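You operate a simulated robot arm through the tools that you are given. There is no shell and no other tool.

The job below is to be done with a simulated robot arm. You get a single attempt, and the scene is never put back.

TASK
Set the depth dial to 2 mm, shut the white latch and press the bush in.
Fine: then lever back and latch open; the roller stays in the press.

Only the result counts: the job must be done as asked and must still hold three seconds after the hand-in. Knocking over, shifting, dropping, spilling or breaking anything else fails it.

THE ROBOT
A 7-joint arm with a two-finger parallel gripper, fixed in place. Base frame: the origin is at the foot of the arm, x ahead of it, y to its left, z up; the work surface is at about z = 0. Units: mm, rad, N and s.
With the tool pointing down near the work surface it reaches from about 260 to 680 mm from the base axis. Its first joint turns from -2.897 to 2.897 rad. Payload 2.5 kg.
Tool frame: the origin (TCP) lies between the finger pads and is the grasp point; the fingertips stand 30 mm ahead of it; z points along the fingers, y is the line along which they close. The gripper opens to 94 mm. The fingers are 28 mm wide and 10 mm thick; the gripper's body (50 by 96 mm) begins 55 mm behind the TCP.
Orientation is that of the tool frame in the base frame, as a unit quaternion [w, x, y, z]. With the fingers straight down and closing along the base's y, the tool's x points along the base's -x, its y along +y and its z along -z.

THE INTERFACE
- The arm moves only by the tool nudge_tool. Its argument "plan" is a list of rows, each an object of numbers (a shift or turn left out is 0, a gripper value left out holds the last): "tx", "ty", "tz": the shift along the tool's x, y, z in units of 250 mm (1.0 is 250 mm); "ax", "ay", "az": the turn, a rotation vector about the tool's x, y, z in units of 60 degrees (1.0 is 60 degrees). In form: [{"tx": .., "ty": .., "tz": .., "ax": .., "ay": .., "az": ..}, ...]. A call has 1 to 20 rows; each row is the pose to reach, as a shift and turn from the pose commanded when the call began, along the tool's axes at that moment. "hand" is the finger opening in mm, from 0 to 94, set as the call begins (left out, the last holds). A call with a number of a shift or a turn outside -1 to 1 is refused whole. A row lasts 0.2 s, in which the tool goes at most 50 mm and 0.15 rad; a call with a longer step from one row to the next is refused whole, and so is a gripper value outside its range. Where a pose cannot be reached the arm comes as near as it can. A force on the tool above 40 N (or 10 N above the force at the start of the call, whichever is more), or a blocked arm, ends the call early, and 0.2 s more pass. Each finger travels about 72 mm/s and halts on what it meets, pressing with about 34 N; the grip force reading is that of the motor and also rises with nothing between the fingers. The clock runs only during rows and for 0.2 s after the last one: add rows that repeat a pose to give the fingers time. The reply holds the time, the measured pose of the TCP, the force on the tool along the base axes, the opening and the grip force, in the units named above and with some noise, with the torque about the TCP (base axes, N m) and any sound that the robot's microphone picked up, and new pictures: "show" is both (left out), scene, wrist or none.
- Cameras (640 x 400 px; columns grow to the right, rows downward): "scene" is fixed at [217.1, -497.4, 785.4]; the picture's right is [0.96, -0.28, 0.00], its down [-0.18, -0.62, -0.77] and it looks along [0.22, 0.73, -0.64] (base axes); focal length 368 px, centre (320, 200). "wrist" rides on the gripper at [76, 14, -103] in the tool frame; the picture's right is [-0.18, 0.98, 0.00], its down [-0.75, -0.14, -0.64] and it looks along [-0.63, -0.12, 0.77] (tool axes); focal length 243 px, centre (320, 200). There is no depth. A picture from a camera that has moved, and an enlarged one, comes with that camera's place and axes in the base frame and with its lens. The place of the scene camera against the robot may be out by one fixed shift of up to 12 mm in any direction.
- enlarge(camera, box): a new picture of the part [left, top, right, bottom] of that camera's present view, enlarged. No time passes.
- hand_in(): hands the job in; it is judged then, once.

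Nothing tells you positions but the pictures and the camera data. Unless the task says otherwise, let go and move clear before handing in.

The tools are called after "Emit:" by a JSON object that holds its "fn" and its "kwargs". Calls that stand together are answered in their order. nudge_tool: Moves the arm, as the interface text tells. Its arguments: {"type":"object","properties":{"plan":{"type":"array","items":{"type":"object","properties":{"tx":{"type":"number"},"ty":{"type":"number"},"tz":{"type":"number"},"ax":{"type":"number"},"ay":{"type":"number"},"az":{"type":"number"}}}},"hand":{"type":"number"},"show":{"type":"string","enum":["both","scene","wrist","none"]}},"required":["plan"]} The other tools are called the same way: enlarge (camera, box) takes an enlarged picture of a part of a camera's view; hand_in () hands the job in.

At the start:

```text
t: 0.0
tool_pos: [409.9, 80.9, 394.3]
tool_rot: [0.001, 0.0, 1.0, 0.0]
force: [-0.5, -0.7, 0.0]
moment: [0.01, 0.0, 0.0]
gripper_width: 93.9
finger_force: 0.0
```

scene: 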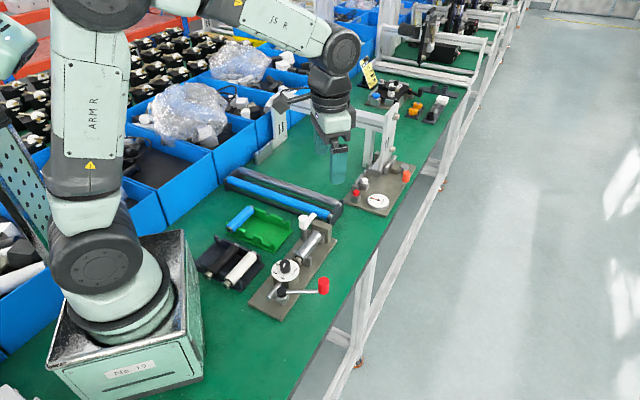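
wrist: 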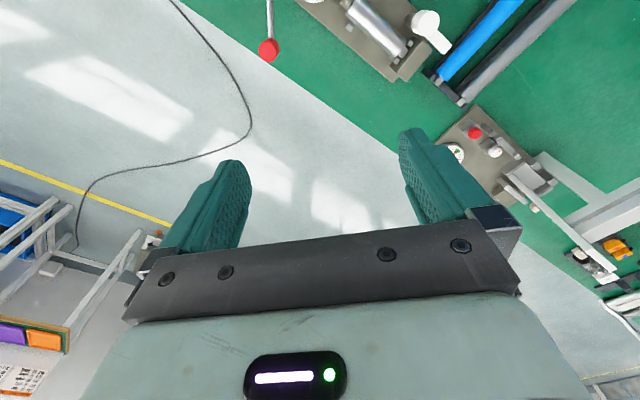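

I see a press fixture in front of the arm (dial, red-knobbed lever, white latch, roller) and a second station further on. I'll look closer first.

Emit:
{"fn": "enlarge", "kwargs": {"camera": "scene", "box": [190, 190, 350, 330]}}

Emit:
{"fn": "enlarge", "kwargs": {"camera": "scene", "box": [320, 90, 440, 220]}}

Emit:
{"fn": "enlarge", "kwargs": {"camera": "wrist", "box": [240, 0, 640, 250]}}

Emit:
{"fn": "enlarge", "kwargs": {"camera": "scene", "box": [245, 205, 335, 325]}}

```text
2.86 times, centred on (270, 260) of scene
camera zoom: at [217.1, -497.4, 785.4], right [0.96, -0.28, 0.0], down [-0.18, -0.62, -0.77], along [0.22, 0.73, -0.64], focal length 1050 px, centre (463, 29)
```

zoom: 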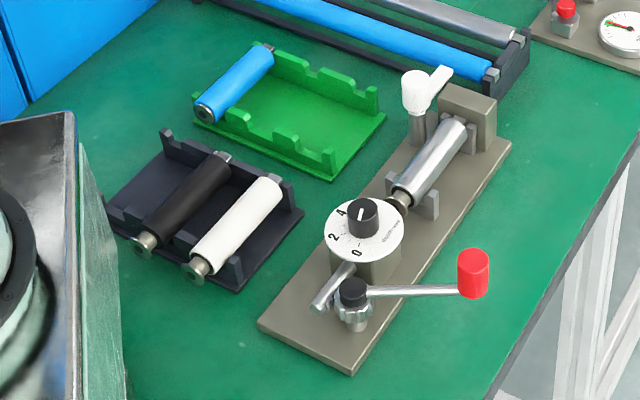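

```text
3.08 times, centred on (380, 155) of scene
camera zoom: at [217.1, -497.4, 785.4], right [0.96, -0.28, 0.0], down [-0.18, -0.62, -0.77], along [0.22, 0.73, -0.64], focal length 1131 px, centre (135, 338)
```

zoom: 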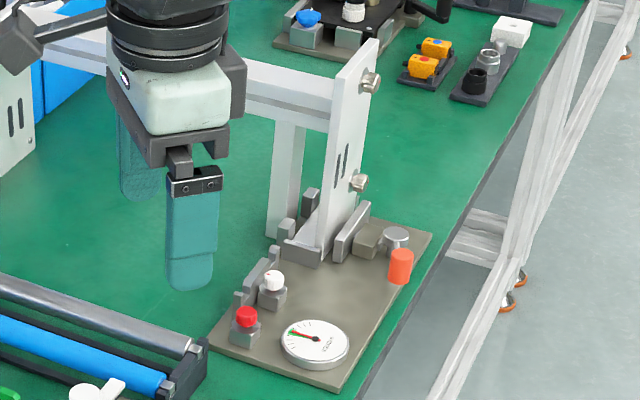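

```text
1.60 times, centred on (440, 125) of wrist
camera zoom: at [334.7, 94.2, 496.4], right [0.18, 0.98, 0.0], down [0.75, -0.14, 0.64], along [0.63, -0.12, -0.77], focal length 388 px, centre (128, 320)
```

zoom: 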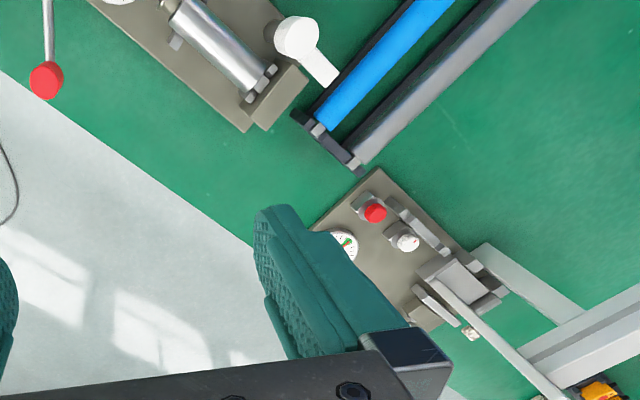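

```text
3.33 times, centred on (290, 265) of scene
camera zoom: at [217.1, -497.4, 785.4], right [0.96, -0.28, 0.0], down [-0.18, -0.62, -0.77], along [0.22, 0.73, -0.64], focal length 1226 px, centre (420, -17)
```

zoom: 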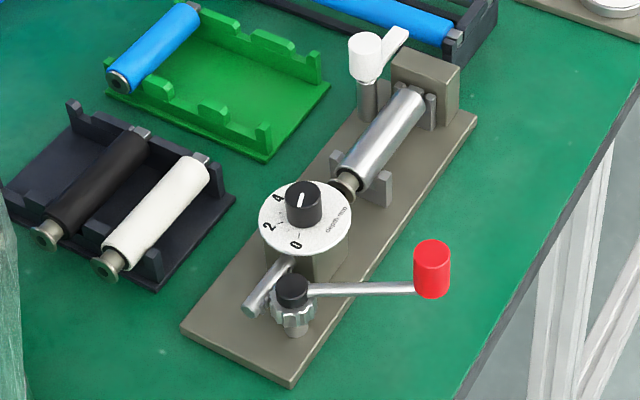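

The press lies at about 45° with its pivot near (281, 30), dial near (306, 100), latch knob near (388, 229, 80) and lever knob near (381, 12, 90). I'll zoom tightly on dial, latch and lever before moving.

Emit:
{"fn": "enlarge", "kwargs": {"camera": "scene", "box": [260, 252, 304, 280]}}

Emit:
{"fn": "enlarge", "kwargs": {"camera": "scene", "box": [290, 205, 340, 260]}}

Emit:
{"fn": "enlarge", "kwargs": {"camera": "scene", "box": [256, 270, 336, 320]}}

```text
14.29 times, centred on (282, 266) of scene
camera zoom: at [217.1, -497.4, 785.4], right [0.96, -0.28, 0.0], down [-0.18, -0.62, -0.77], along [0.22, 0.73, -0.64], focal length 5253 px, centre (863, -743)
```

zoom: 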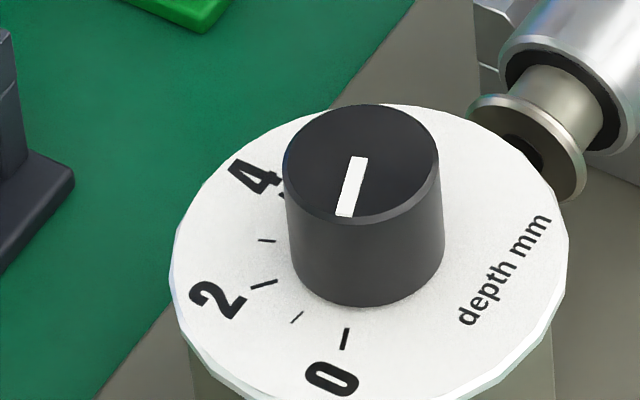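

```text
7.27 times, centred on (315, 232) of scene
camera zoom: at [217.1, -497.4, 785.4], right [0.96, -0.28, 0.0], down [-0.18, -0.62, -0.77], along [0.22, 0.73, -0.64], focal length 2674 px, centre (356, -36)
```

zoom: 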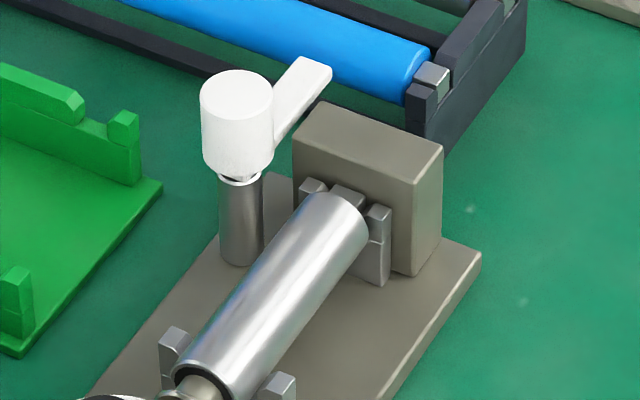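

```text
8.00 times, centred on (296, 295) of scene
camera zoom: at [217.1, -497.4, 785.4], right [0.96, -0.28, 0.0], down [-0.18, -0.62, -0.77], along [0.22, 0.73, -0.64], focal length 2942 px, centre (512, -560)
```

zoom: 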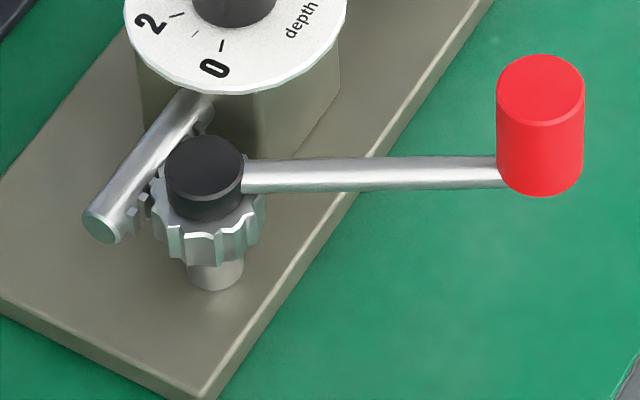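

The pointer is at 0, the scale is about 30° per mm clockwise, and the lever drives a rack and pinion (clockwise should advance the ram). I'll move the wrist camera nearer to measure heights, since the scene camera may be offset.

Emit:
{"fn": "nudge_tool", "kwargs": {"plan": [{"tx": 0.08, "ty": 0.029, "tz": 0.134}, {"tx": 0.16, "ty": 0.058, "tz": 0.268}, {"tx": 0.24, "ty": 0.087, "tz": 0.402}, {"tx": 0.32, "ty": 0.116, "tz": 0.536}, {"tx": 0.32, "ty": 0.116, "tz": 0.536}], "hand": 60}}

```text
t: 1.2
tool_pos: [329.3, 109.3, 259.5]
tool_rot: [0.0, 0.0, 1.0, -0.001]
force: [-0.3, 0.4, -0.2]
moment: [0.02, 0.04, 0.03]
gripper_width: 59.9
finger_force: 0.1
camera wrist: at [254.9, 123.2, 361.3], right [0.18, 0.98, 0.0], down [0.75, -0.14, 0.64], along [0.63, -0.12, -0.77], focal length 243 px, centre (320, 200)
```

scene: 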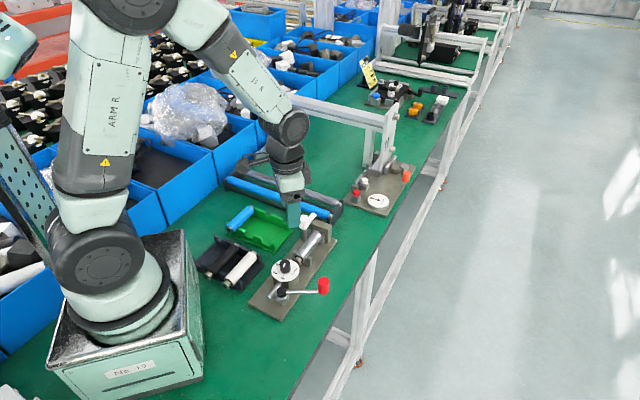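
wrist: 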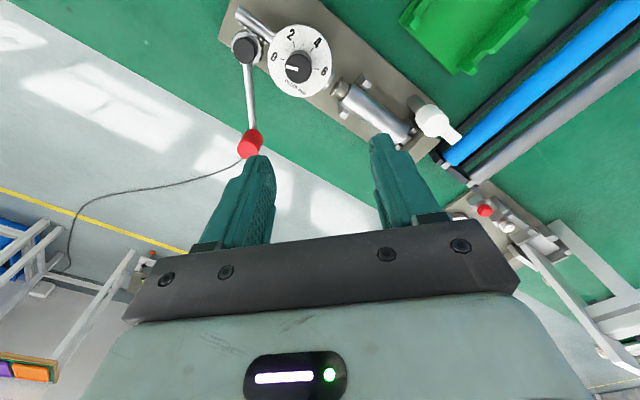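

The wrist camera now sees the whole press; the dial runs 0–6. I'll zoom for measurements.

Emit:
{"fn": "enlarge", "kwargs": {"camera": "wrist", "box": [220, 0, 380, 100]}}

Emit:
{"fn": "enlarge", "kwargs": {"camera": "wrist", "box": [320, 60, 480, 160]}}

Emit:
{"fn": "enlarge", "kwargs": {"camera": "wrist", "box": [200, 60, 360, 160]}}

```text
4.00 times, centred on (300, 50) of wrist
camera zoom: at [254.9, 123.2, 361.3], right [0.18, 0.98, 0.0], down [0.75, -0.14, 0.64], along [0.63, -0.12, -0.77], focal length 970 px, centre (400, 800)
```

zoom: 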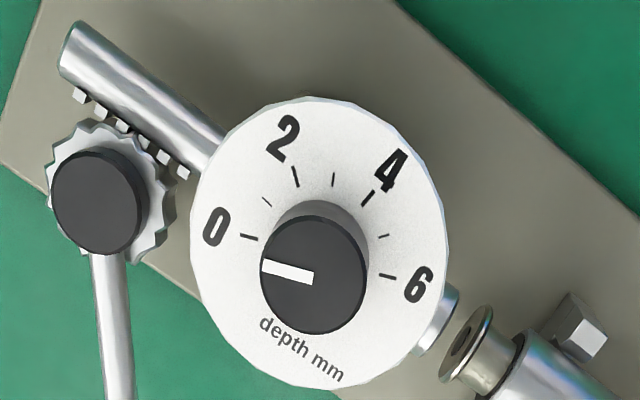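

```text
4.00 times, centred on (400, 110) of wrist
camera zoom: at [254.9, 123.2, 361.3], right [0.18, 0.98, 0.0], down [0.75, -0.14, 0.64], along [0.63, -0.12, -0.77], focal length 970 px, centre (0, 560)
```

zoom: 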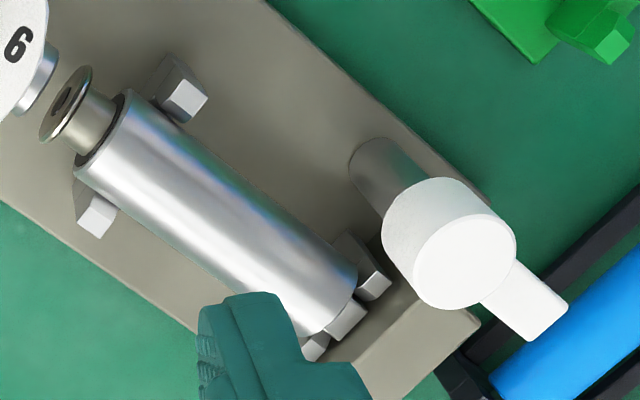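

```text
4.00 times, centred on (280, 110) of wrist
camera zoom: at [254.9, 123.2, 361.3], right [0.18, 0.98, 0.0], down [0.75, -0.14, 0.64], along [0.63, -0.12, -0.77], focal length 970 px, centre (480, 560)
```

zoom: 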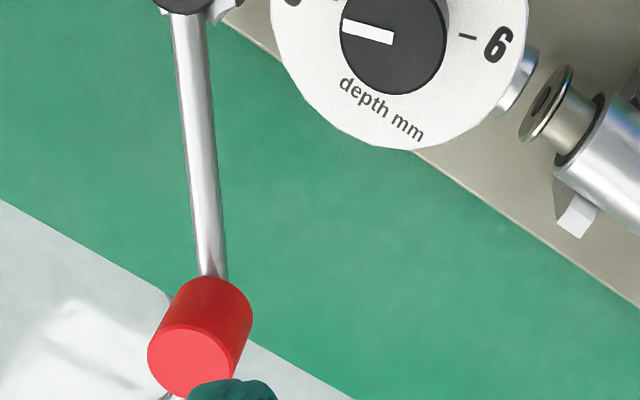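

The pointer points to 0, ticks are 30° apart, and 2 is clockwise. Next I hover over the dial knob (estimated at about (306, 91), top z≈85) to refine its position.

Emit:
{"fn": "nudge_tool", "kwargs": {"plan": [{"tx": 0.045, "ty": -0.036, "tz": 0.15}, {"tx": 0.0932, "ty": -0.0732, "tz": 0.318}, {"tx": 0.0932, "ty": -0.0732, "tz": 0.318}], "hand": 60, "show": "wrist"}}

Emit:
{"fn": "enlarge", "kwargs": {"camera": "wrist", "box": [240, 40, 400, 140]}}

Emit:
{"fn": "enlarge", "kwargs": {"camera": "wrist", "box": [180, 0, 340, 100]}}

Emit:
{"fn": "enlarge", "kwargs": {"camera": "wrist", "box": [360, 60, 600, 210]}}

```text
t: 2.0
tool_pos: [306.2, 90.6, 181.0]
tool_rot: [0.001, 0.0, 1.0, 0.0]
force: [1.0, 0.5, 0.3]
moment: [0.0, 0.01, -0.02]
gripper_width: 59.9
finger_force: 0.1
camera wrist: at [231.6, 105.1, 282.7], right [0.18, 0.98, 0.0], down [0.75, -0.14, 0.64], along [0.63, -0.12, -0.77], focal length 243 px, centre (320, 200)
```

wrist: 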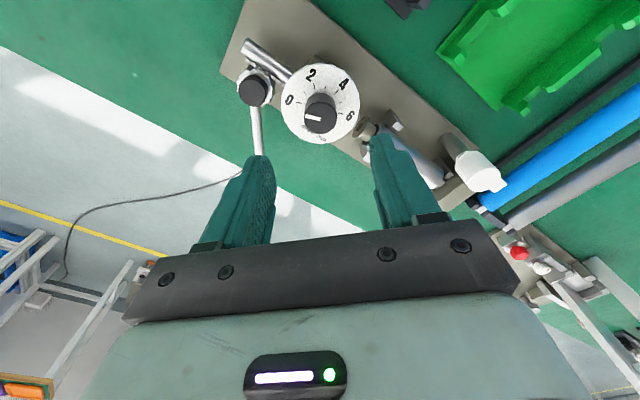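

```text
4.00 times, centred on (320, 90) of wrist
camera zoom: at [231.6, 105.1, 282.7], right [0.18, 0.98, 0.0], down [0.75, -0.14, 0.64], along [0.63, -0.12, -0.77], focal length 970 px, centre (320, 640)
```

zoom: 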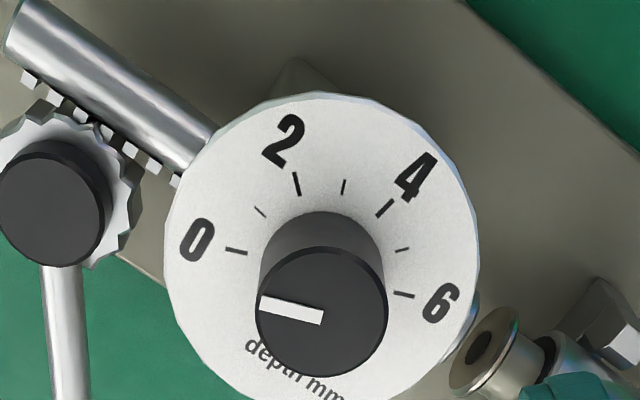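

```text
4.00 times, centred on (260, 50) of wrist
camera zoom: at [231.6, 105.1, 282.7], right [0.18, 0.98, 0.0], down [0.75, -0.14, 0.64], along [0.63, -0.12, -0.77], focal length 970 px, centre (560, 800)
```

zoom: 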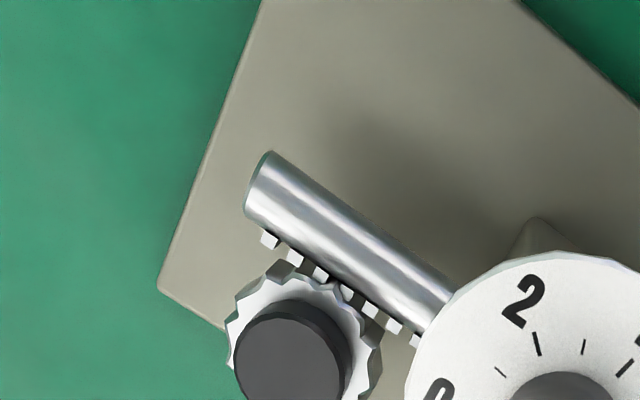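

```text
2.67 times, centred on (480, 135) of wrist
camera zoom: at [231.6, 105.1, 282.7], right [0.18, 0.98, 0.0], down [0.75, -0.14, 0.64], along [0.63, -0.12, -0.77], focal length 647 px, centre (-107, 373)
```

zoom: 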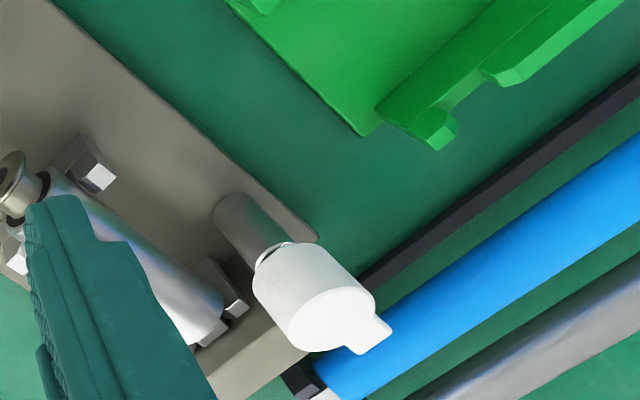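

The knob's top centre triangulates to (305.4, 91.2, 89.5) and the dial face to z≈67. I'll descend around the knob with fingertips just above the face.

Emit:
{"fn": "nudge_tool", "kwargs": {"plan": [{"tx": 0.0032, "ty": 0.0024, "tz": 0.1}, {"tx": 0.0032, "ty": 0.0024, "tz": 0.2}, {"tx": 0.0032, "ty": 0.0024, "tz": 0.28}, {"tx": 0.0032, "ty": 0.0024, "tz": 0.318}, {"tx": 0.0032, "ty": 0.0024, "tz": 0.318}], "hand": 60}}

Emit:
{"fn": "enlarge", "kwargs": {"camera": "scene", "box": [246, 230, 326, 290]}}

```text
t: 3.2
tool_pos: [305.9, 91.5, 102.6]
tool_rot: [0.0, 0.0, 1.0, 0.0]
force: [0.9, -0.5, 0.3]
moment: [-0.01, 0.03, 0.0]
gripper_width: 59.9
finger_force: 0.2
camera wrist: at [230.8, 105.2, 204.0], right [0.18, 0.98, 0.0], down [0.75, -0.14, 0.64], along [0.63, -0.12, -0.77], focal length 243 px, centre (320, 200)
```

scene: 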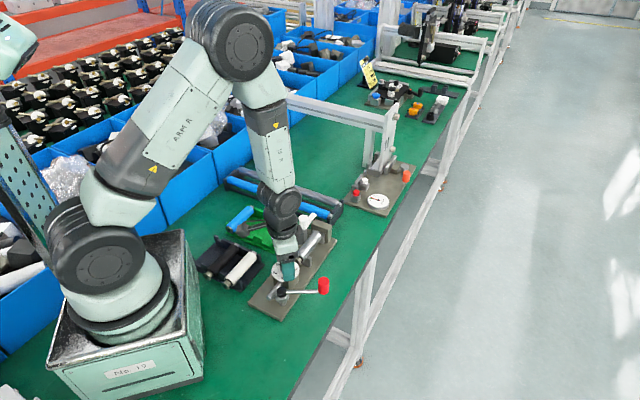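
wrist: 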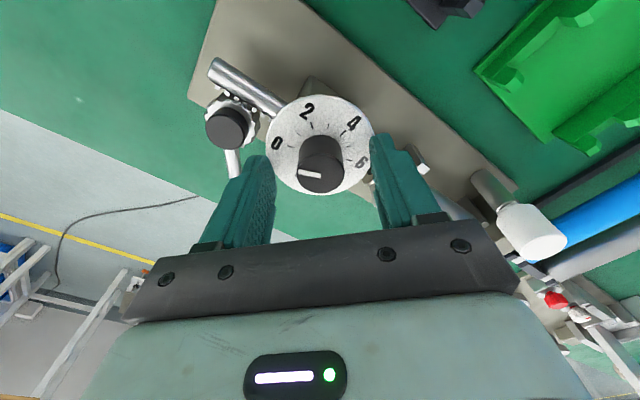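

```text
6.67 times, centred on (286, 260) of scene
camera zoom: at [217.1, -497.4, 785.4], right [0.96, -0.28, 0.0], down [-0.18, -0.62, -0.77], along [0.22, 0.73, -0.64], focal length 2451 px, centre (547, -200)
```

zoom: 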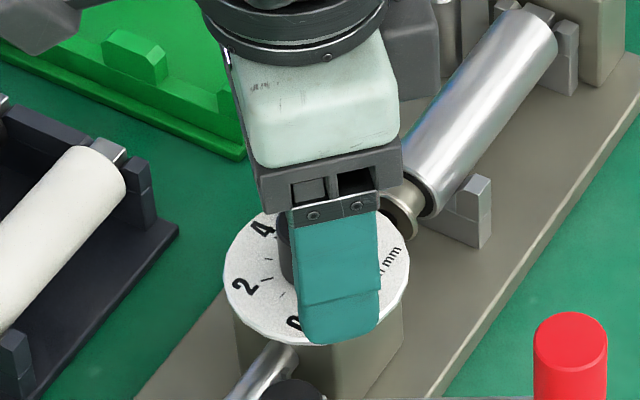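

The knob sits between the fingers. I'll close on it.

Emit:
{"fn": "nudge_tool", "kwargs": {"plan": [{"tz": 0.0}, {"tz": 0.0}, {"tz": 0.0}, {"tz": 0.0}], "hand": 0, "show": "wrist"}}

```text
t: 4.2
tool_pos: [306.2, 90.7, 101.9]
tool_rot: [0.0, 0.001, 1.0, 0.0]
force: [0.3, 10.7, -9.0]
moment: [0.09, -0.15, 0.0]
gripper_width: 25.5
finger_force: 45.3
camera wrist: at [230.8, 105.7, 204.1], right [0.18, 0.98, 0.0], down [0.75, -0.14, 0.64], along [0.63, -0.12, -0.77], focal length 243 px, centre (320, 200)
```

wrist: 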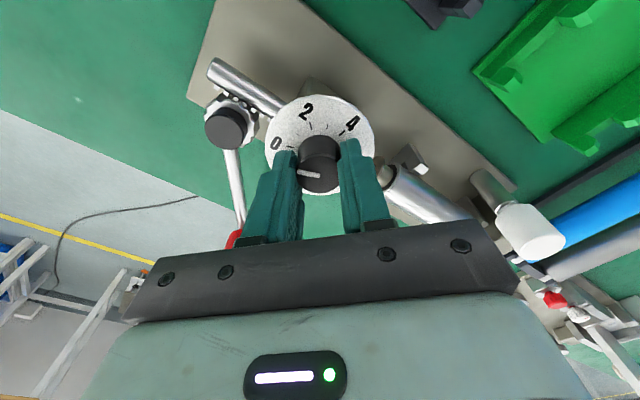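

Gripped (25.5 mm). Now turn 60° clockwise seen from above, which is positive about the tool z.

Emit:
{"fn": "nudge_tool", "kwargs": {"plan": [{"az": 0.1}, {"az": 0.2}, {"az": 0.3}, {"az": 0.4}, {"az": 0.5}, {"az": 0.6}, {"az": 0.7}, {"az": 0.8}, {"az": 0.9}, {"az": 1.0}, {"az": 1.0}], "hand": 0}}

Emit:
{"fn": "enlarge", "kwargs": {"camera": "wrist", "box": [240, 80, 400, 180]}}

```text
t: 5.7
tool_pos: [305.7, 90.6, 101.7]
tool_rot: [0.0, 0.315, 0.949, -0.001]
force: [-2.1, -0.2, 6.8]
moment: [-0.45, -0.51, -0.01]
gripper_width: 25.9
finger_force: 44.8
stopped in row 7: the force on the tool passed its limit at 42 N (the readings are from after the stop); the commanded pose is now the measured one
camera wrist: at [254.2, 147.7, 204.1], right [0.74, 0.68, 0.0], down [0.52, -0.56, 0.64], along [0.44, -0.47, -0.77], focal length 243 px, centre (320, 200)
```

scene: 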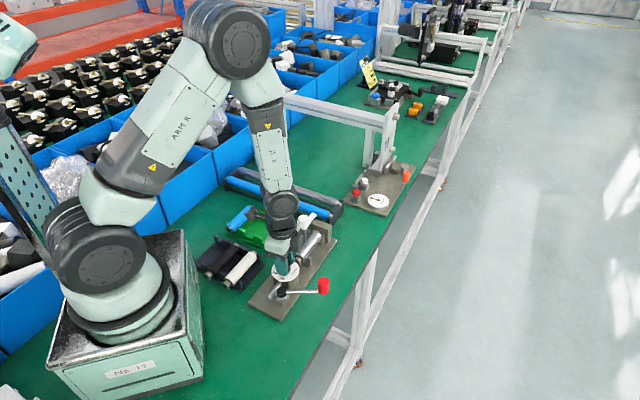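
wrist: 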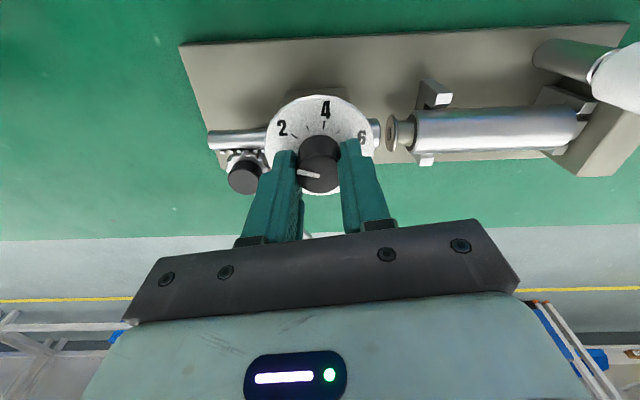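

```text
4.00 times, centred on (320, 130) of wrist
camera zoom: at [254.2, 147.7, 204.1], right [0.74, 0.68, 0.0], down [0.52, -0.56, 0.64], along [0.44, -0.47, -0.77], focal length 970 px, centre (320, 480)
```

zoom: 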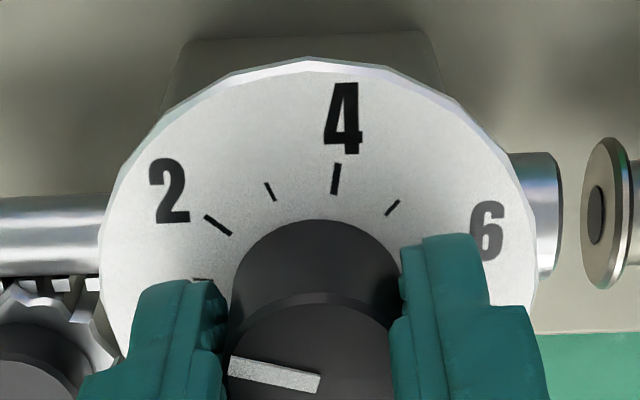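

It turned 36.7° before a lateral force stop; the forces have now relaxed. I'll continue with the rest in smaller steps.

Emit:
{"fn": "nudge_tool", "kwargs": {"plan": [{"az": 0.06}, {"az": 0.12}, {"az": 0.18}, {"az": 0.18}], "hand": 0, "show": "wrist"}}

Emit:
{"fn": "enlarge", "kwargs": {"camera": "wrist", "box": [240, 80, 400, 180]}}

```text
t: 6.7
tool_pos: [305.0, 91.6, 101.9]
tool_rot: [0.0, 0.404, 0.915, 0.0]
force: [-1.6, -4.2, 8.4]
moment: [0.28, 0.31, 0.02]
gripper_width: 25.9
finger_force: 45.0
camera wrist: at [265.8, 156.4, 204.1], right [0.85, 0.53, 0.0], down [0.4, -0.65, 0.64], along [0.34, -0.55, -0.77], focal length 243 px, centre (320, 200)
```

wrist: 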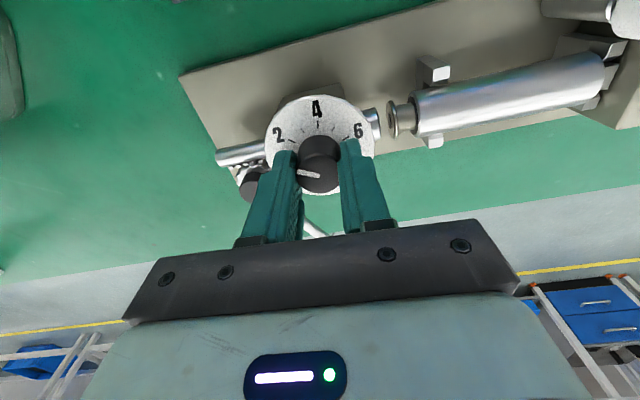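

```text
4.00 times, centred on (320, 130) of wrist
camera zoom: at [265.8, 156.4, 204.1], right [0.85, 0.53, 0.0], down [0.4, -0.65, 0.64], along [0.34, -0.55, -0.77], focal length 970 px, centre (320, 480)
```

zoom: 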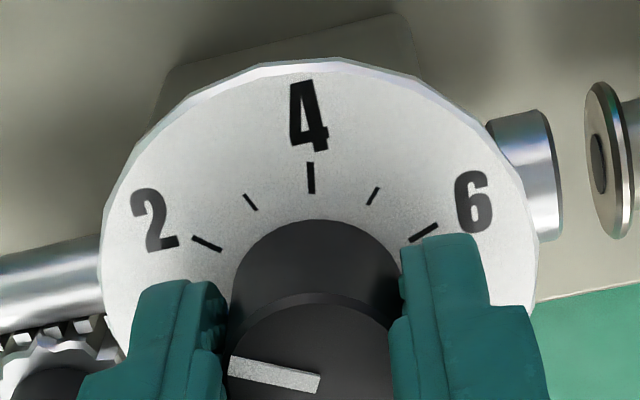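

Now at 47.7°. I'll turn the remaining ~12.3°.

Emit:
{"fn": "nudge_tool", "kwargs": {"plan": [{"az": 0.07}, {"az": 0.14}, {"az": 0.206}, {"az": 0.206}, {"az": 0.206}], "hand": 0, "show": "wrist"}}

Emit:
{"fn": "enlarge", "kwargs": {"camera": "wrist", "box": [240, 80, 400, 180]}}

```text
t: 7.9
tool_pos: [305.6, 90.2, 102.9]
tool_rot: [-0.001, 0.499, 0.866, -0.001]
force: [-10.8, -17.9, 13.2]
moment: [-0.21, -0.01, -0.01]
gripper_width: 25.9
finger_force: 45.7
camera wrist: at [280.7, 163.5, 204.0], right [0.94, 0.33, 0.0], down [0.26, -0.72, 0.64], along [0.21, -0.61, -0.77], focal length 243 px, centre (320, 200)
```

wrist: 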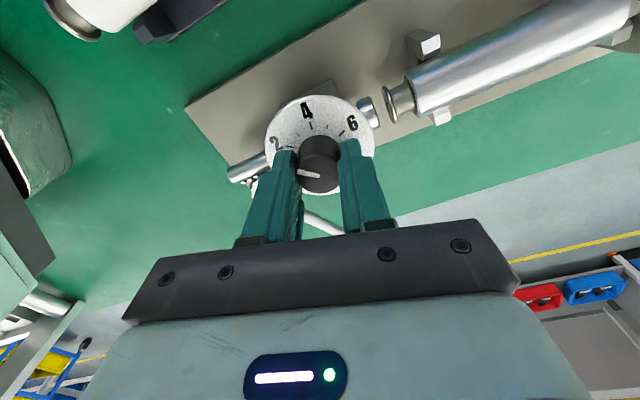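

```text
4.00 times, centred on (320, 130) of wrist
camera zoom: at [280.7, 163.5, 204.0], right [0.94, 0.33, 0.0], down [0.26, -0.72, 0.64], along [0.21, -0.61, -0.77], focal length 970 px, centre (320, 480)
```

zoom: 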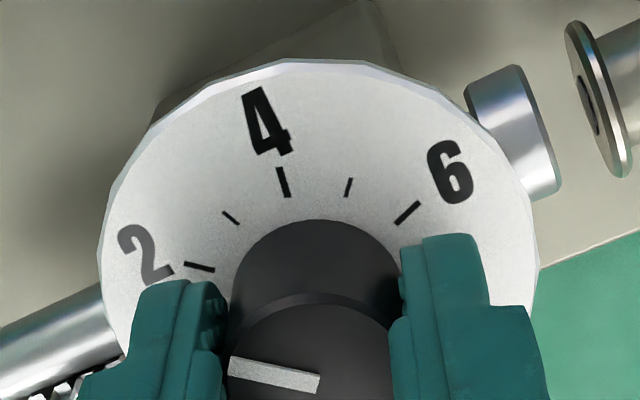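

The pointer is now parallel with the 2 tick. I'll open the fingers and lift to check the dial.

Emit:
{"fn": "nudge_tool", "kwargs": {"plan": [{"tz": 0.0}, {"tz": 0.0}, {"tz": 0.0}, {"tz": -0.1}, {"tz": -0.25}, {"tz": -0.4}, {"tz": -0.4}], "hand": 60}}

Emit:
{"fn": "enlarge", "kwargs": {"camera": "wrist", "box": [240, 40, 400, 140]}}

Emit:
{"fn": "enlarge", "kwargs": {"camera": "scene", "box": [260, 252, 304, 280]}}

```text
t: 9.5
tool_pos: [304.7, 90.5, 202.6]
tool_rot: [0.0, 0.5, 0.866, -0.001]
force: [-0.1, 0.3, 0.2]
moment: [0.02, -0.03, -0.02]
gripper_width: 59.7
finger_force: 0.0
camera wrist: at [280.9, 163.6, 304.5], right [0.94, 0.33, 0.0], down [0.26, -0.72, 0.64], along [0.21, -0.61, -0.77], focal length 243 px, centre (320, 200)
```

scene: 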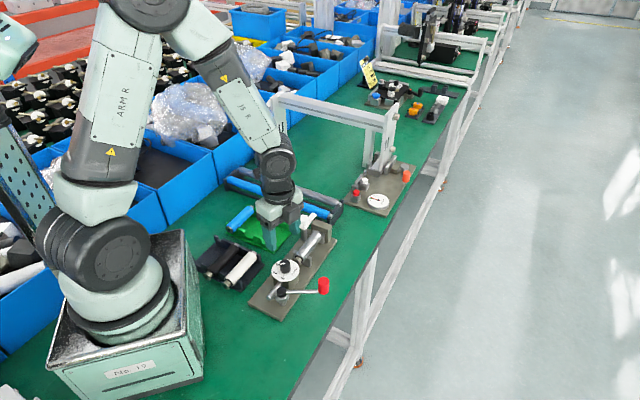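
wrist: 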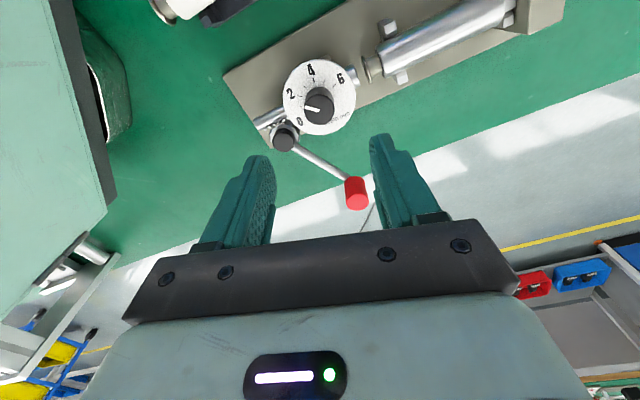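

```text
4.00 times, centred on (320, 90) of wrist
camera zoom: at [280.9, 163.6, 304.5], right [0.94, 0.33, 0.0], down [0.26, -0.72, 0.64], along [0.21, -0.61, -0.77], focal length 970 px, centre (320, 640)
```

zoom: 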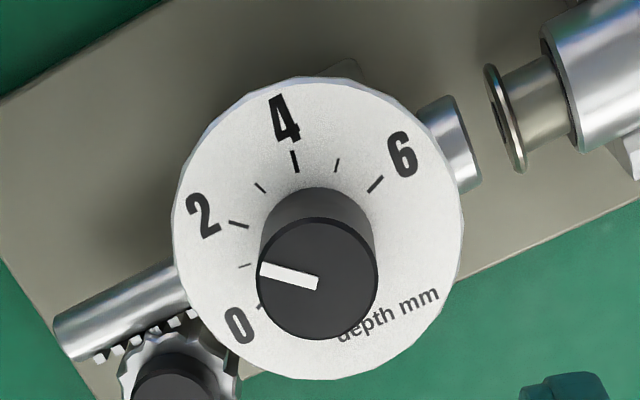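

```text
14.29 times, centred on (282, 266) of scene
camera zoom: at [217.1, -497.4, 785.4], right [0.96, -0.28, 0.0], down [-0.18, -0.62, -0.77], along [0.22, 0.73, -0.64], focal length 5253 px, centre (863, -743)
```

zoom: 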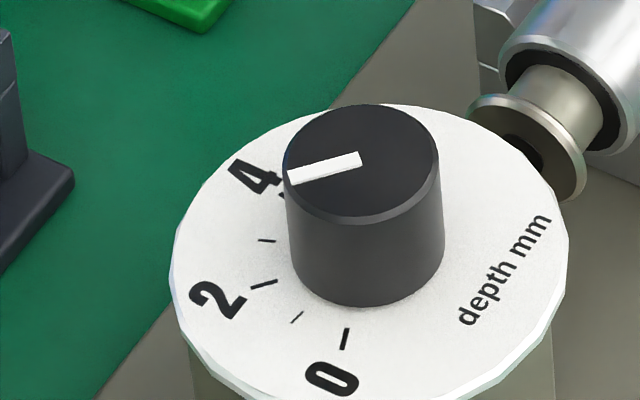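

The dial reads 2. Next is the latch: its cap is near (388, 230, top z≈97) with the handle pointing along the press axis. I'll move over there and turn the tool so the camera looks along the press.

Emit:
{"fn": "nudge_tool", "kwargs": {"plan": [{"tx": 0.038, "ty": 0.068, "az": -0.125}, {"tx": 0.076, "ty": 0.136, "az": -0.25}, {"tx": 0.115, "ty": 0.205, "az": -0.375}, {"tx": 0.153, "ty": 0.273, "az": -0.5}, {"tx": 0.191, "ty": 0.341, "az": -0.625}, {"tx": 0.23, "ty": 0.41, "az": -0.75}, {"tx": 0.268, "ty": 0.478, "az": -0.875}, {"tx": 0.306, "ty": 0.546, "az": -1.0}], "hand": 60, "show": "none"}}

Emit:
{"fn": "nudge_tool", "kwargs": {"plan": [{"az": -0.125}, {"az": -0.25}, {"az": -0.375}, {"az": -0.5}, {"az": -0.625}, {"az": -0.75}, {"az": -0.75}], "hand": 40}}

Emit:
{"fn": "enlarge", "kwargs": {"camera": "wrist", "box": [240, 40, 400, 140]}}

Emit:
{"fn": "enlarge", "kwargs": {"camera": "wrist", "box": [240, 0, 400, 100]}}

```text
t: 11.3
tool_pos: [385.4, 226.5, 202.8]
tool_rot: [0.0, -0.002, 1.0, 0.0]
force: [-0.5, -1.0, -0.3]
moment: [0.0, -0.01, 0.0]
gripper_width: 60.1
finger_force: 0.0
```

```text
t: 12.9
tool_pos: [385.5, 225.5, 201.2]
tool_rot: [0.0, -0.384, 0.923, 0.0]
force: [-0.4, -0.3, 0.9]
moment: [-0.04, -0.02, -0.01]
gripper_width: 40.0
finger_force: 0.0
camera wrist: at [322.5, 181.4, 303.9], right [-0.57, 0.82, 0.0], down [0.63, 0.44, 0.64], along [0.53, 0.36, -0.77], focal length 243 px, centre (320, 200)
```

scene: 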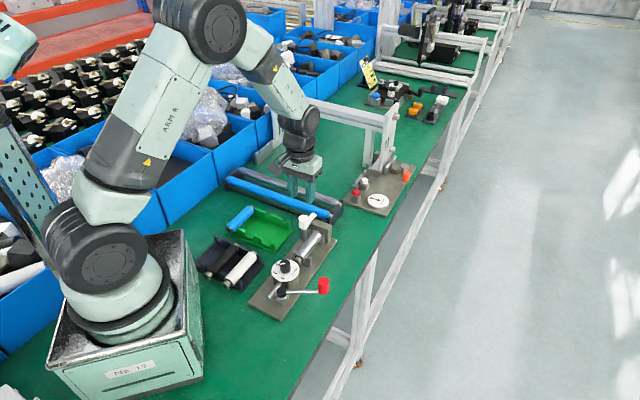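
wrist: 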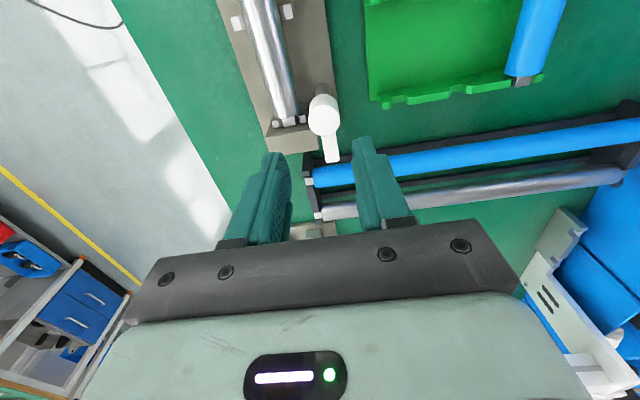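

```text
4.00 times, centred on (320, 90) of wrist
camera zoom: at [322.5, 181.4, 303.9], right [-0.57, 0.82, 0.0], down [0.63, 0.44, 0.64], along [0.53, 0.36, -0.77], focal length 970 px, centre (320, 640)
```

zoom: 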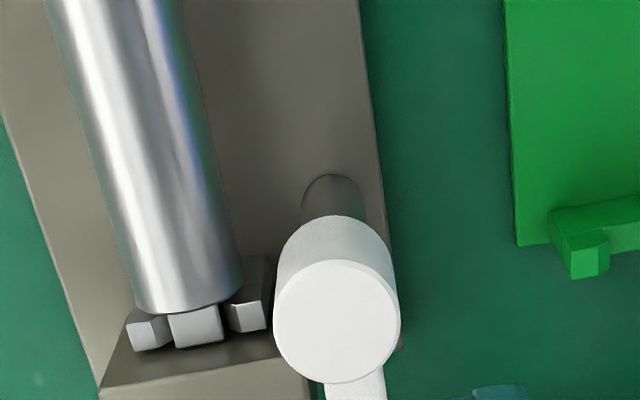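

```text
4.00 times, centred on (320, 50) of wrist
camera zoom: at [322.5, 181.4, 303.9], right [-0.57, 0.82, 0.0], down [0.63, 0.44, 0.64], along [0.53, 0.36, -0.77], focal length 970 px, centre (320, 800)
```

zoom: 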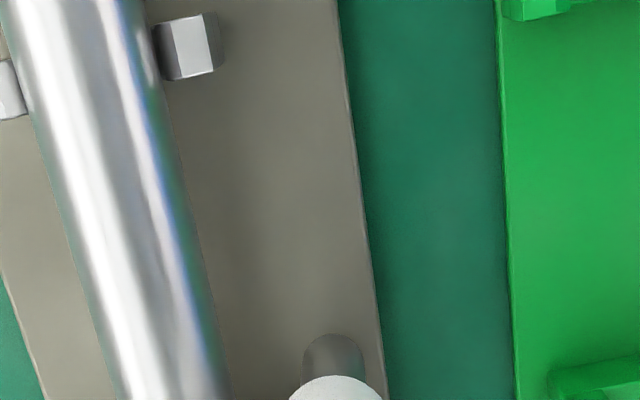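

The cap is at about (389, 230), top z≈96, diameter 28. I'll zoom on the handle itself.

Emit:
{"fn": "enlarge", "kwargs": {"camera": "wrist", "box": [270, 80, 390, 175]}}

Emit:
{"fn": "enlarge", "kwargs": {"camera": "scene", "box": [285, 202, 345, 242]}}

```text
4.21 times, centred on (330, 128) of wrist
camera zoom: at [322.5, 181.4, 303.9], right [-0.57, 0.82, 0.0], down [0.63, 0.44, 0.64], along [0.53, 0.36, -0.77], focal length 1022 px, centre (278, 505)
```

zoom: 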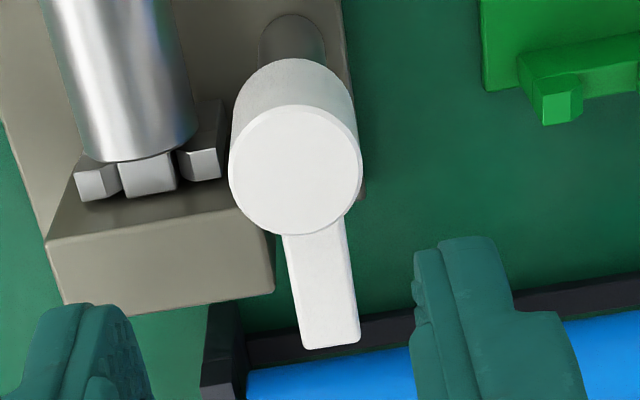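

```text
10.00 times, centred on (315, 222) of scene
camera zoom: at [217.1, -497.4, 785.4], right [0.96, -0.28, 0.0], down [-0.18, -0.62, -0.77], along [0.22, 0.73, -0.64], focal length 3677 px, centre (370, -20)
```

zoom: 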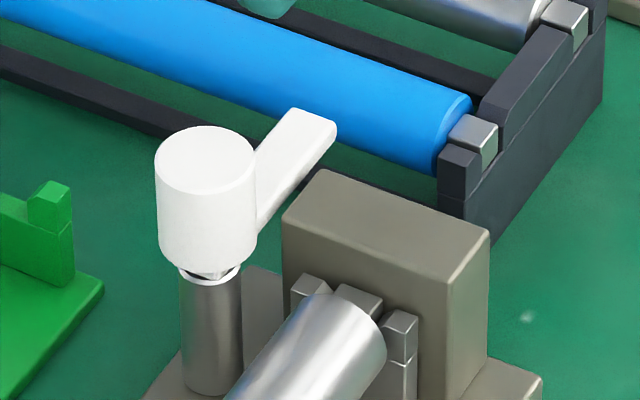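

The handle seems low (z≈60–72) and passes just over the end block, so gripping the cap from above (tips at z≈74) is safest. I'll come down partway and re-measure the cap centre.

Emit:
{"fn": "nudge_tool", "kwargs": {"plan": [{"tx": -0.0235, "ty": 0.0036, "tz": 0.1}, {"tx": -0.0235, "ty": 0.0036, "tz": 0.2}, {"tx": -0.0235, "ty": 0.0036, "tz": 0.2}], "hand": 60, "show": "wrist"}}

Emit:
{"fn": "enlarge", "kwargs": {"camera": "wrist", "box": [260, 90, 380, 185]}}

```text
t: 13.7
tool_pos: [386.9, 229.8, 152.2]
tool_rot: [0.001, -0.384, 0.923, 0.0]
force: [0.3, -0.4, 0.0]
moment: [0.02, -0.01, -0.02]
gripper_width: 60.0
finger_force: 0.0
camera wrist: at [325.3, 186.0, 253.8], right [-0.57, 0.82, 0.0], down [0.63, 0.43, 0.64], along [0.53, 0.36, -0.77], focal length 243 px, centre (320, 200)
```

wrist: 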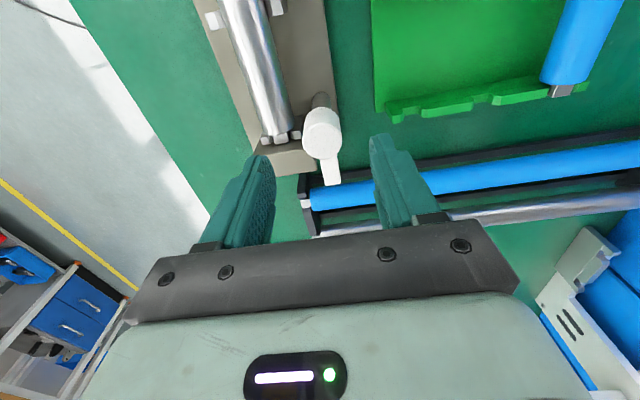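

```text
4.21 times, centred on (320, 138) of wrist
camera zoom: at [325.3, 186.0, 253.8], right [-0.57, 0.82, 0.0], down [0.63, 0.43, 0.64], along [0.53, 0.36, -0.77], focal length 1022 px, centre (320, 463)
```

zoom: 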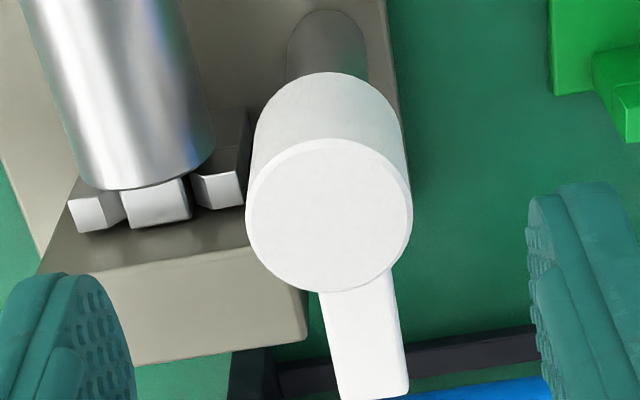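

The cap centre is within about 2 mm of the tool axis. I'll descend further with fingers open and check alignment again at close range.

Emit:
{"fn": "nudge_tool", "kwargs": {"plan": [{"ty": 0.004, "tz": 0.08}, {"ty": 0.004, "tz": 0.15}, {"ty": 0.004, "tz": 0.15}], "hand": 60}}

Emit:
{"fn": "enlarge", "kwargs": {"camera": "wrist", "box": [260, 100, 380, 195]}}

Emit:
{"fn": "enlarge", "kwargs": {"camera": "scene", "box": [275, 192, 345, 242]}}

```text
t: 14.5
tool_pos: [387.4, 230.0, 115.1]
tool_rot: [0.001, -0.383, 0.924, 0.0]
force: [0.3, -1.0, 0.9]
moment: [0.02, 0.02, -0.04]
gripper_width: 60.1
finger_force: 0.1
camera wrist: at [325.1, 186.3, 216.4], right [-0.57, 0.82, 0.0], down [0.63, 0.43, 0.64], along [0.53, 0.36, -0.77], focal length 243 px, centre (320, 200)
```

scene: 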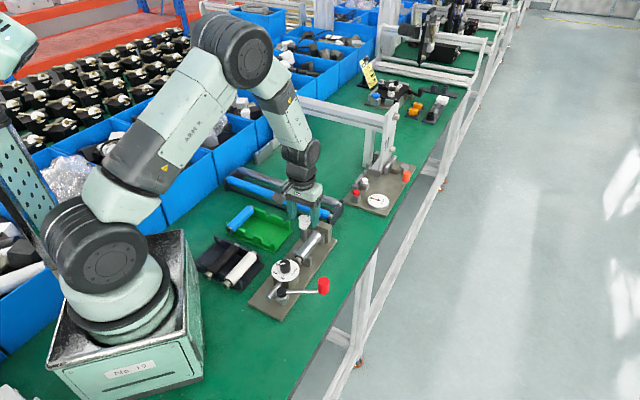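
wrist: 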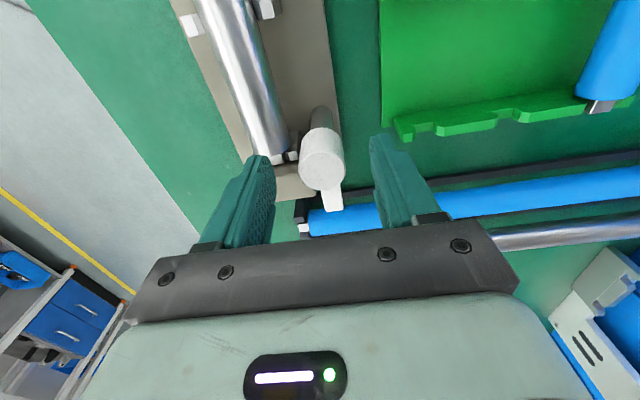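

```text
4.21 times, centred on (320, 148) of wrist
camera zoom: at [325.1, 186.3, 216.4], right [-0.57, 0.82, 0.0], down [0.63, 0.43, 0.64], along [0.53, 0.36, -0.77], focal length 1022 px, centre (320, 421)
```

zoom: 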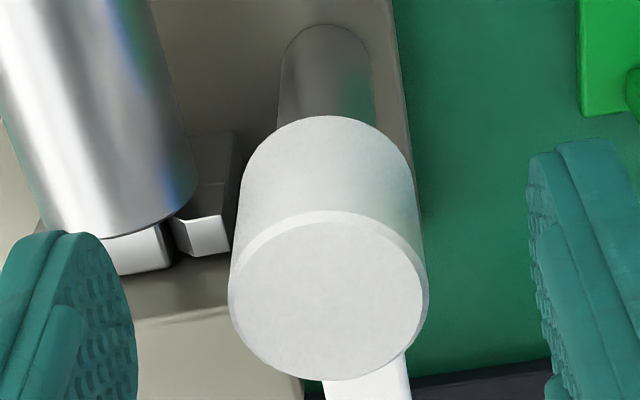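

```text
8.00 times, centred on (310, 217) of scene
camera zoom: at [217.1, -497.4, 785.4], right [0.96, -0.28, 0.0], down [-0.18, -0.62, -0.77], along [0.22, 0.73, -0.64], focal length 2942 px, centre (400, 64)
```

zoom: 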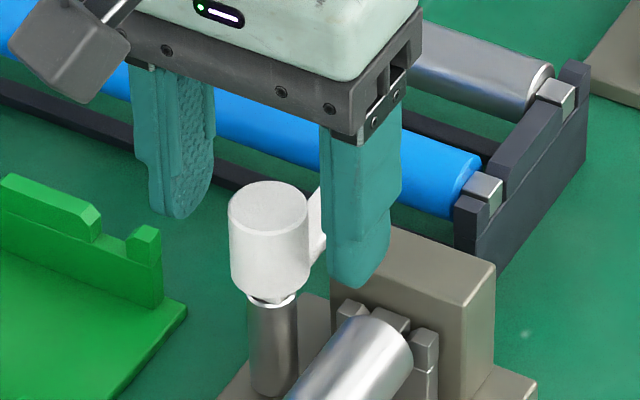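

Aligned within about 2 mm. I'll shift slightly, lower the tips to z≈75 and close on the cap.

Emit:
{"fn": "nudge_tool", "kwargs": {"plan": [{"tx": -0.01, "tz": 0.02}, {"tx": -0.01, "tz": 0.04}, {"tx": -0.01, "tz": 0.04}], "hand": 60, "show": "none"}}

Emit:
{"fn": "nudge_tool", "kwargs": {"plan": [{"tz": 0.0}, {"tz": 0.0}, {"tz": 0.0}, {"tz": 0.0}], "hand": 0}}

Emit:
{"fn": "enlarge", "kwargs": {"camera": "wrist", "box": [260, 100, 380, 195]}}

Emit:
{"fn": "enlarge", "kwargs": {"camera": "scene", "box": [275, 192, 345, 242]}}

```text
t: 15.3
tool_pos: [390.6, 232.9, 104.0]
tool_rot: [0.0, -0.384, 0.923, 0.0]
force: [-0.1, -0.2, 0.1]
moment: [0.02, -0.01, 0.01]
gripper_width: 60.0
finger_force: 0.0
```

```text
t: 16.3
tool_pos: [389.2, 233.1, 104.8]
tool_rot: [0.0, -0.384, 0.923, 0.0]
force: [-7.0, 6.9, 0.0]
moment: [-0.31, -0.27, -0.02]
gripper_width: 27.7
finger_force: 45.1
camera wrist: at [326.3, 188.7, 206.3], right [-0.57, 0.82, 0.0], down [0.63, 0.43, 0.64], along [0.53, 0.36, -0.77], focal length 243 px, centre (320, 200)
```

scene: 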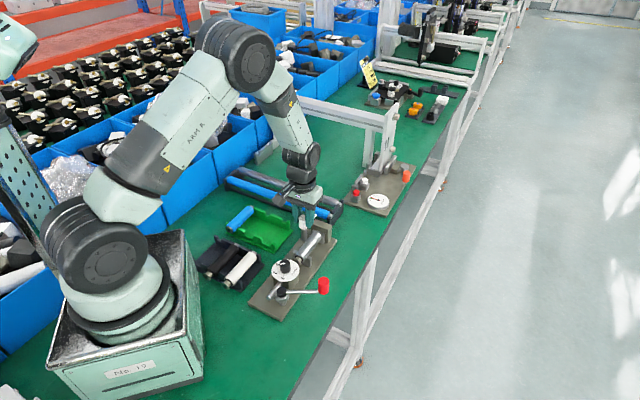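
wrist: 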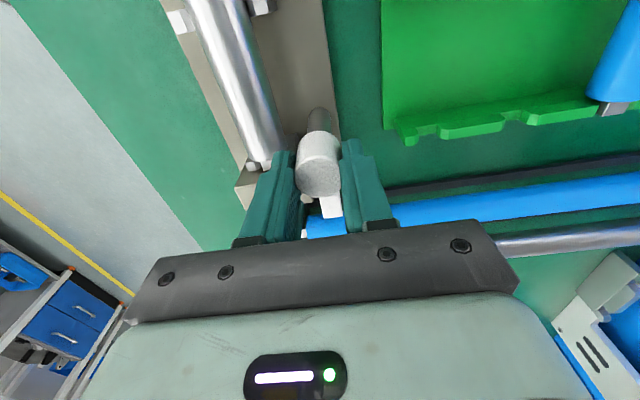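

```text
4.21 times, centred on (320, 148) of wrist
camera zoom: at [326.3, 188.7, 206.3], right [-0.57, 0.82, 0.0], down [0.63, 0.43, 0.64], along [0.53, 0.36, -0.77], focal length 1022 px, centre (320, 421)
```

zoom: 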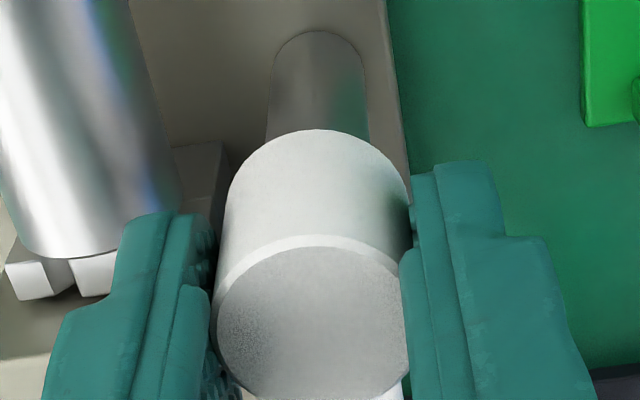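

```text
8.00 times, centred on (310, 217) of scene
camera zoom: at [217.1, -497.4, 785.4], right [0.96, -0.28, 0.0], down [-0.18, -0.62, -0.77], along [0.22, 0.73, -0.64], focal length 2942 px, centre (400, 64)
```

zoom: 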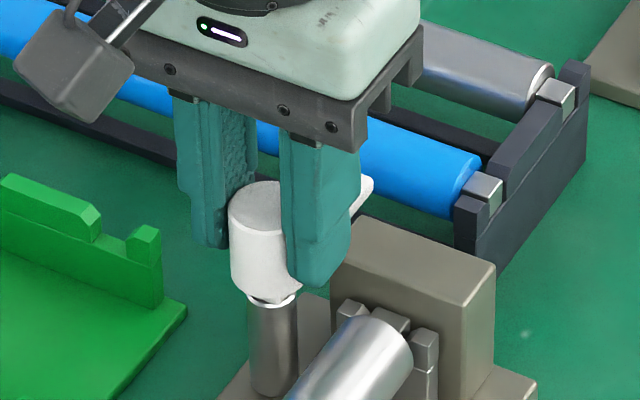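

The cap is gripped (27.7 mm). Now I turn it clockwise (seen from above), watching forces.

Emit:
{"fn": "nudge_tool", "kwargs": {"plan": [{"az": 0.1}, {"az": 0.2}, {"az": 0.3}, {"az": 0.4}, {"az": 0.5}, {"az": 0.5}], "hand": 0}}

Emit:
{"fn": "enlarge", "kwargs": {"camera": "scene", "box": [275, 192, 345, 242]}}

```text
t: 17.7
tool_pos: [388.6, 231.9, 104.7]
tool_rot: [-0.001, -0.13, 0.991, -0.001]
force: [-14.1, -2.5, 8.9]
moment: [0.43, 0.68, -0.01]
gripper_width: 27.5
finger_force: 45.0
camera wrist: at [313.5, 226.2, 206.4], right [-0.08, 1.0, 0.0], down [0.77, 0.06, 0.64], along [0.64, 0.05, -0.77], focal length 243 px, centre (320, 200)
```

scene: 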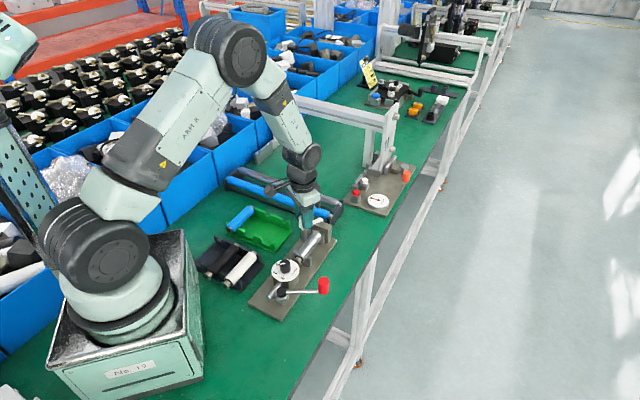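
wrist: 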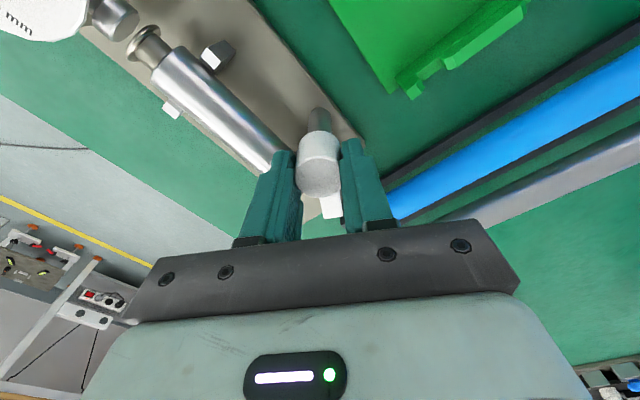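

```text
8.00 times, centred on (310, 217) of scene
camera zoom: at [217.1, -497.4, 785.4], right [0.96, -0.28, 0.0], down [-0.18, -0.62, -0.77], along [0.22, 0.73, -0.64], focal length 2942 px, centre (400, 64)
```

zoom: 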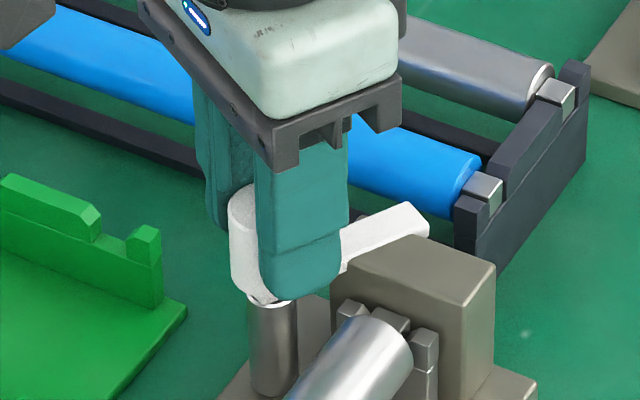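

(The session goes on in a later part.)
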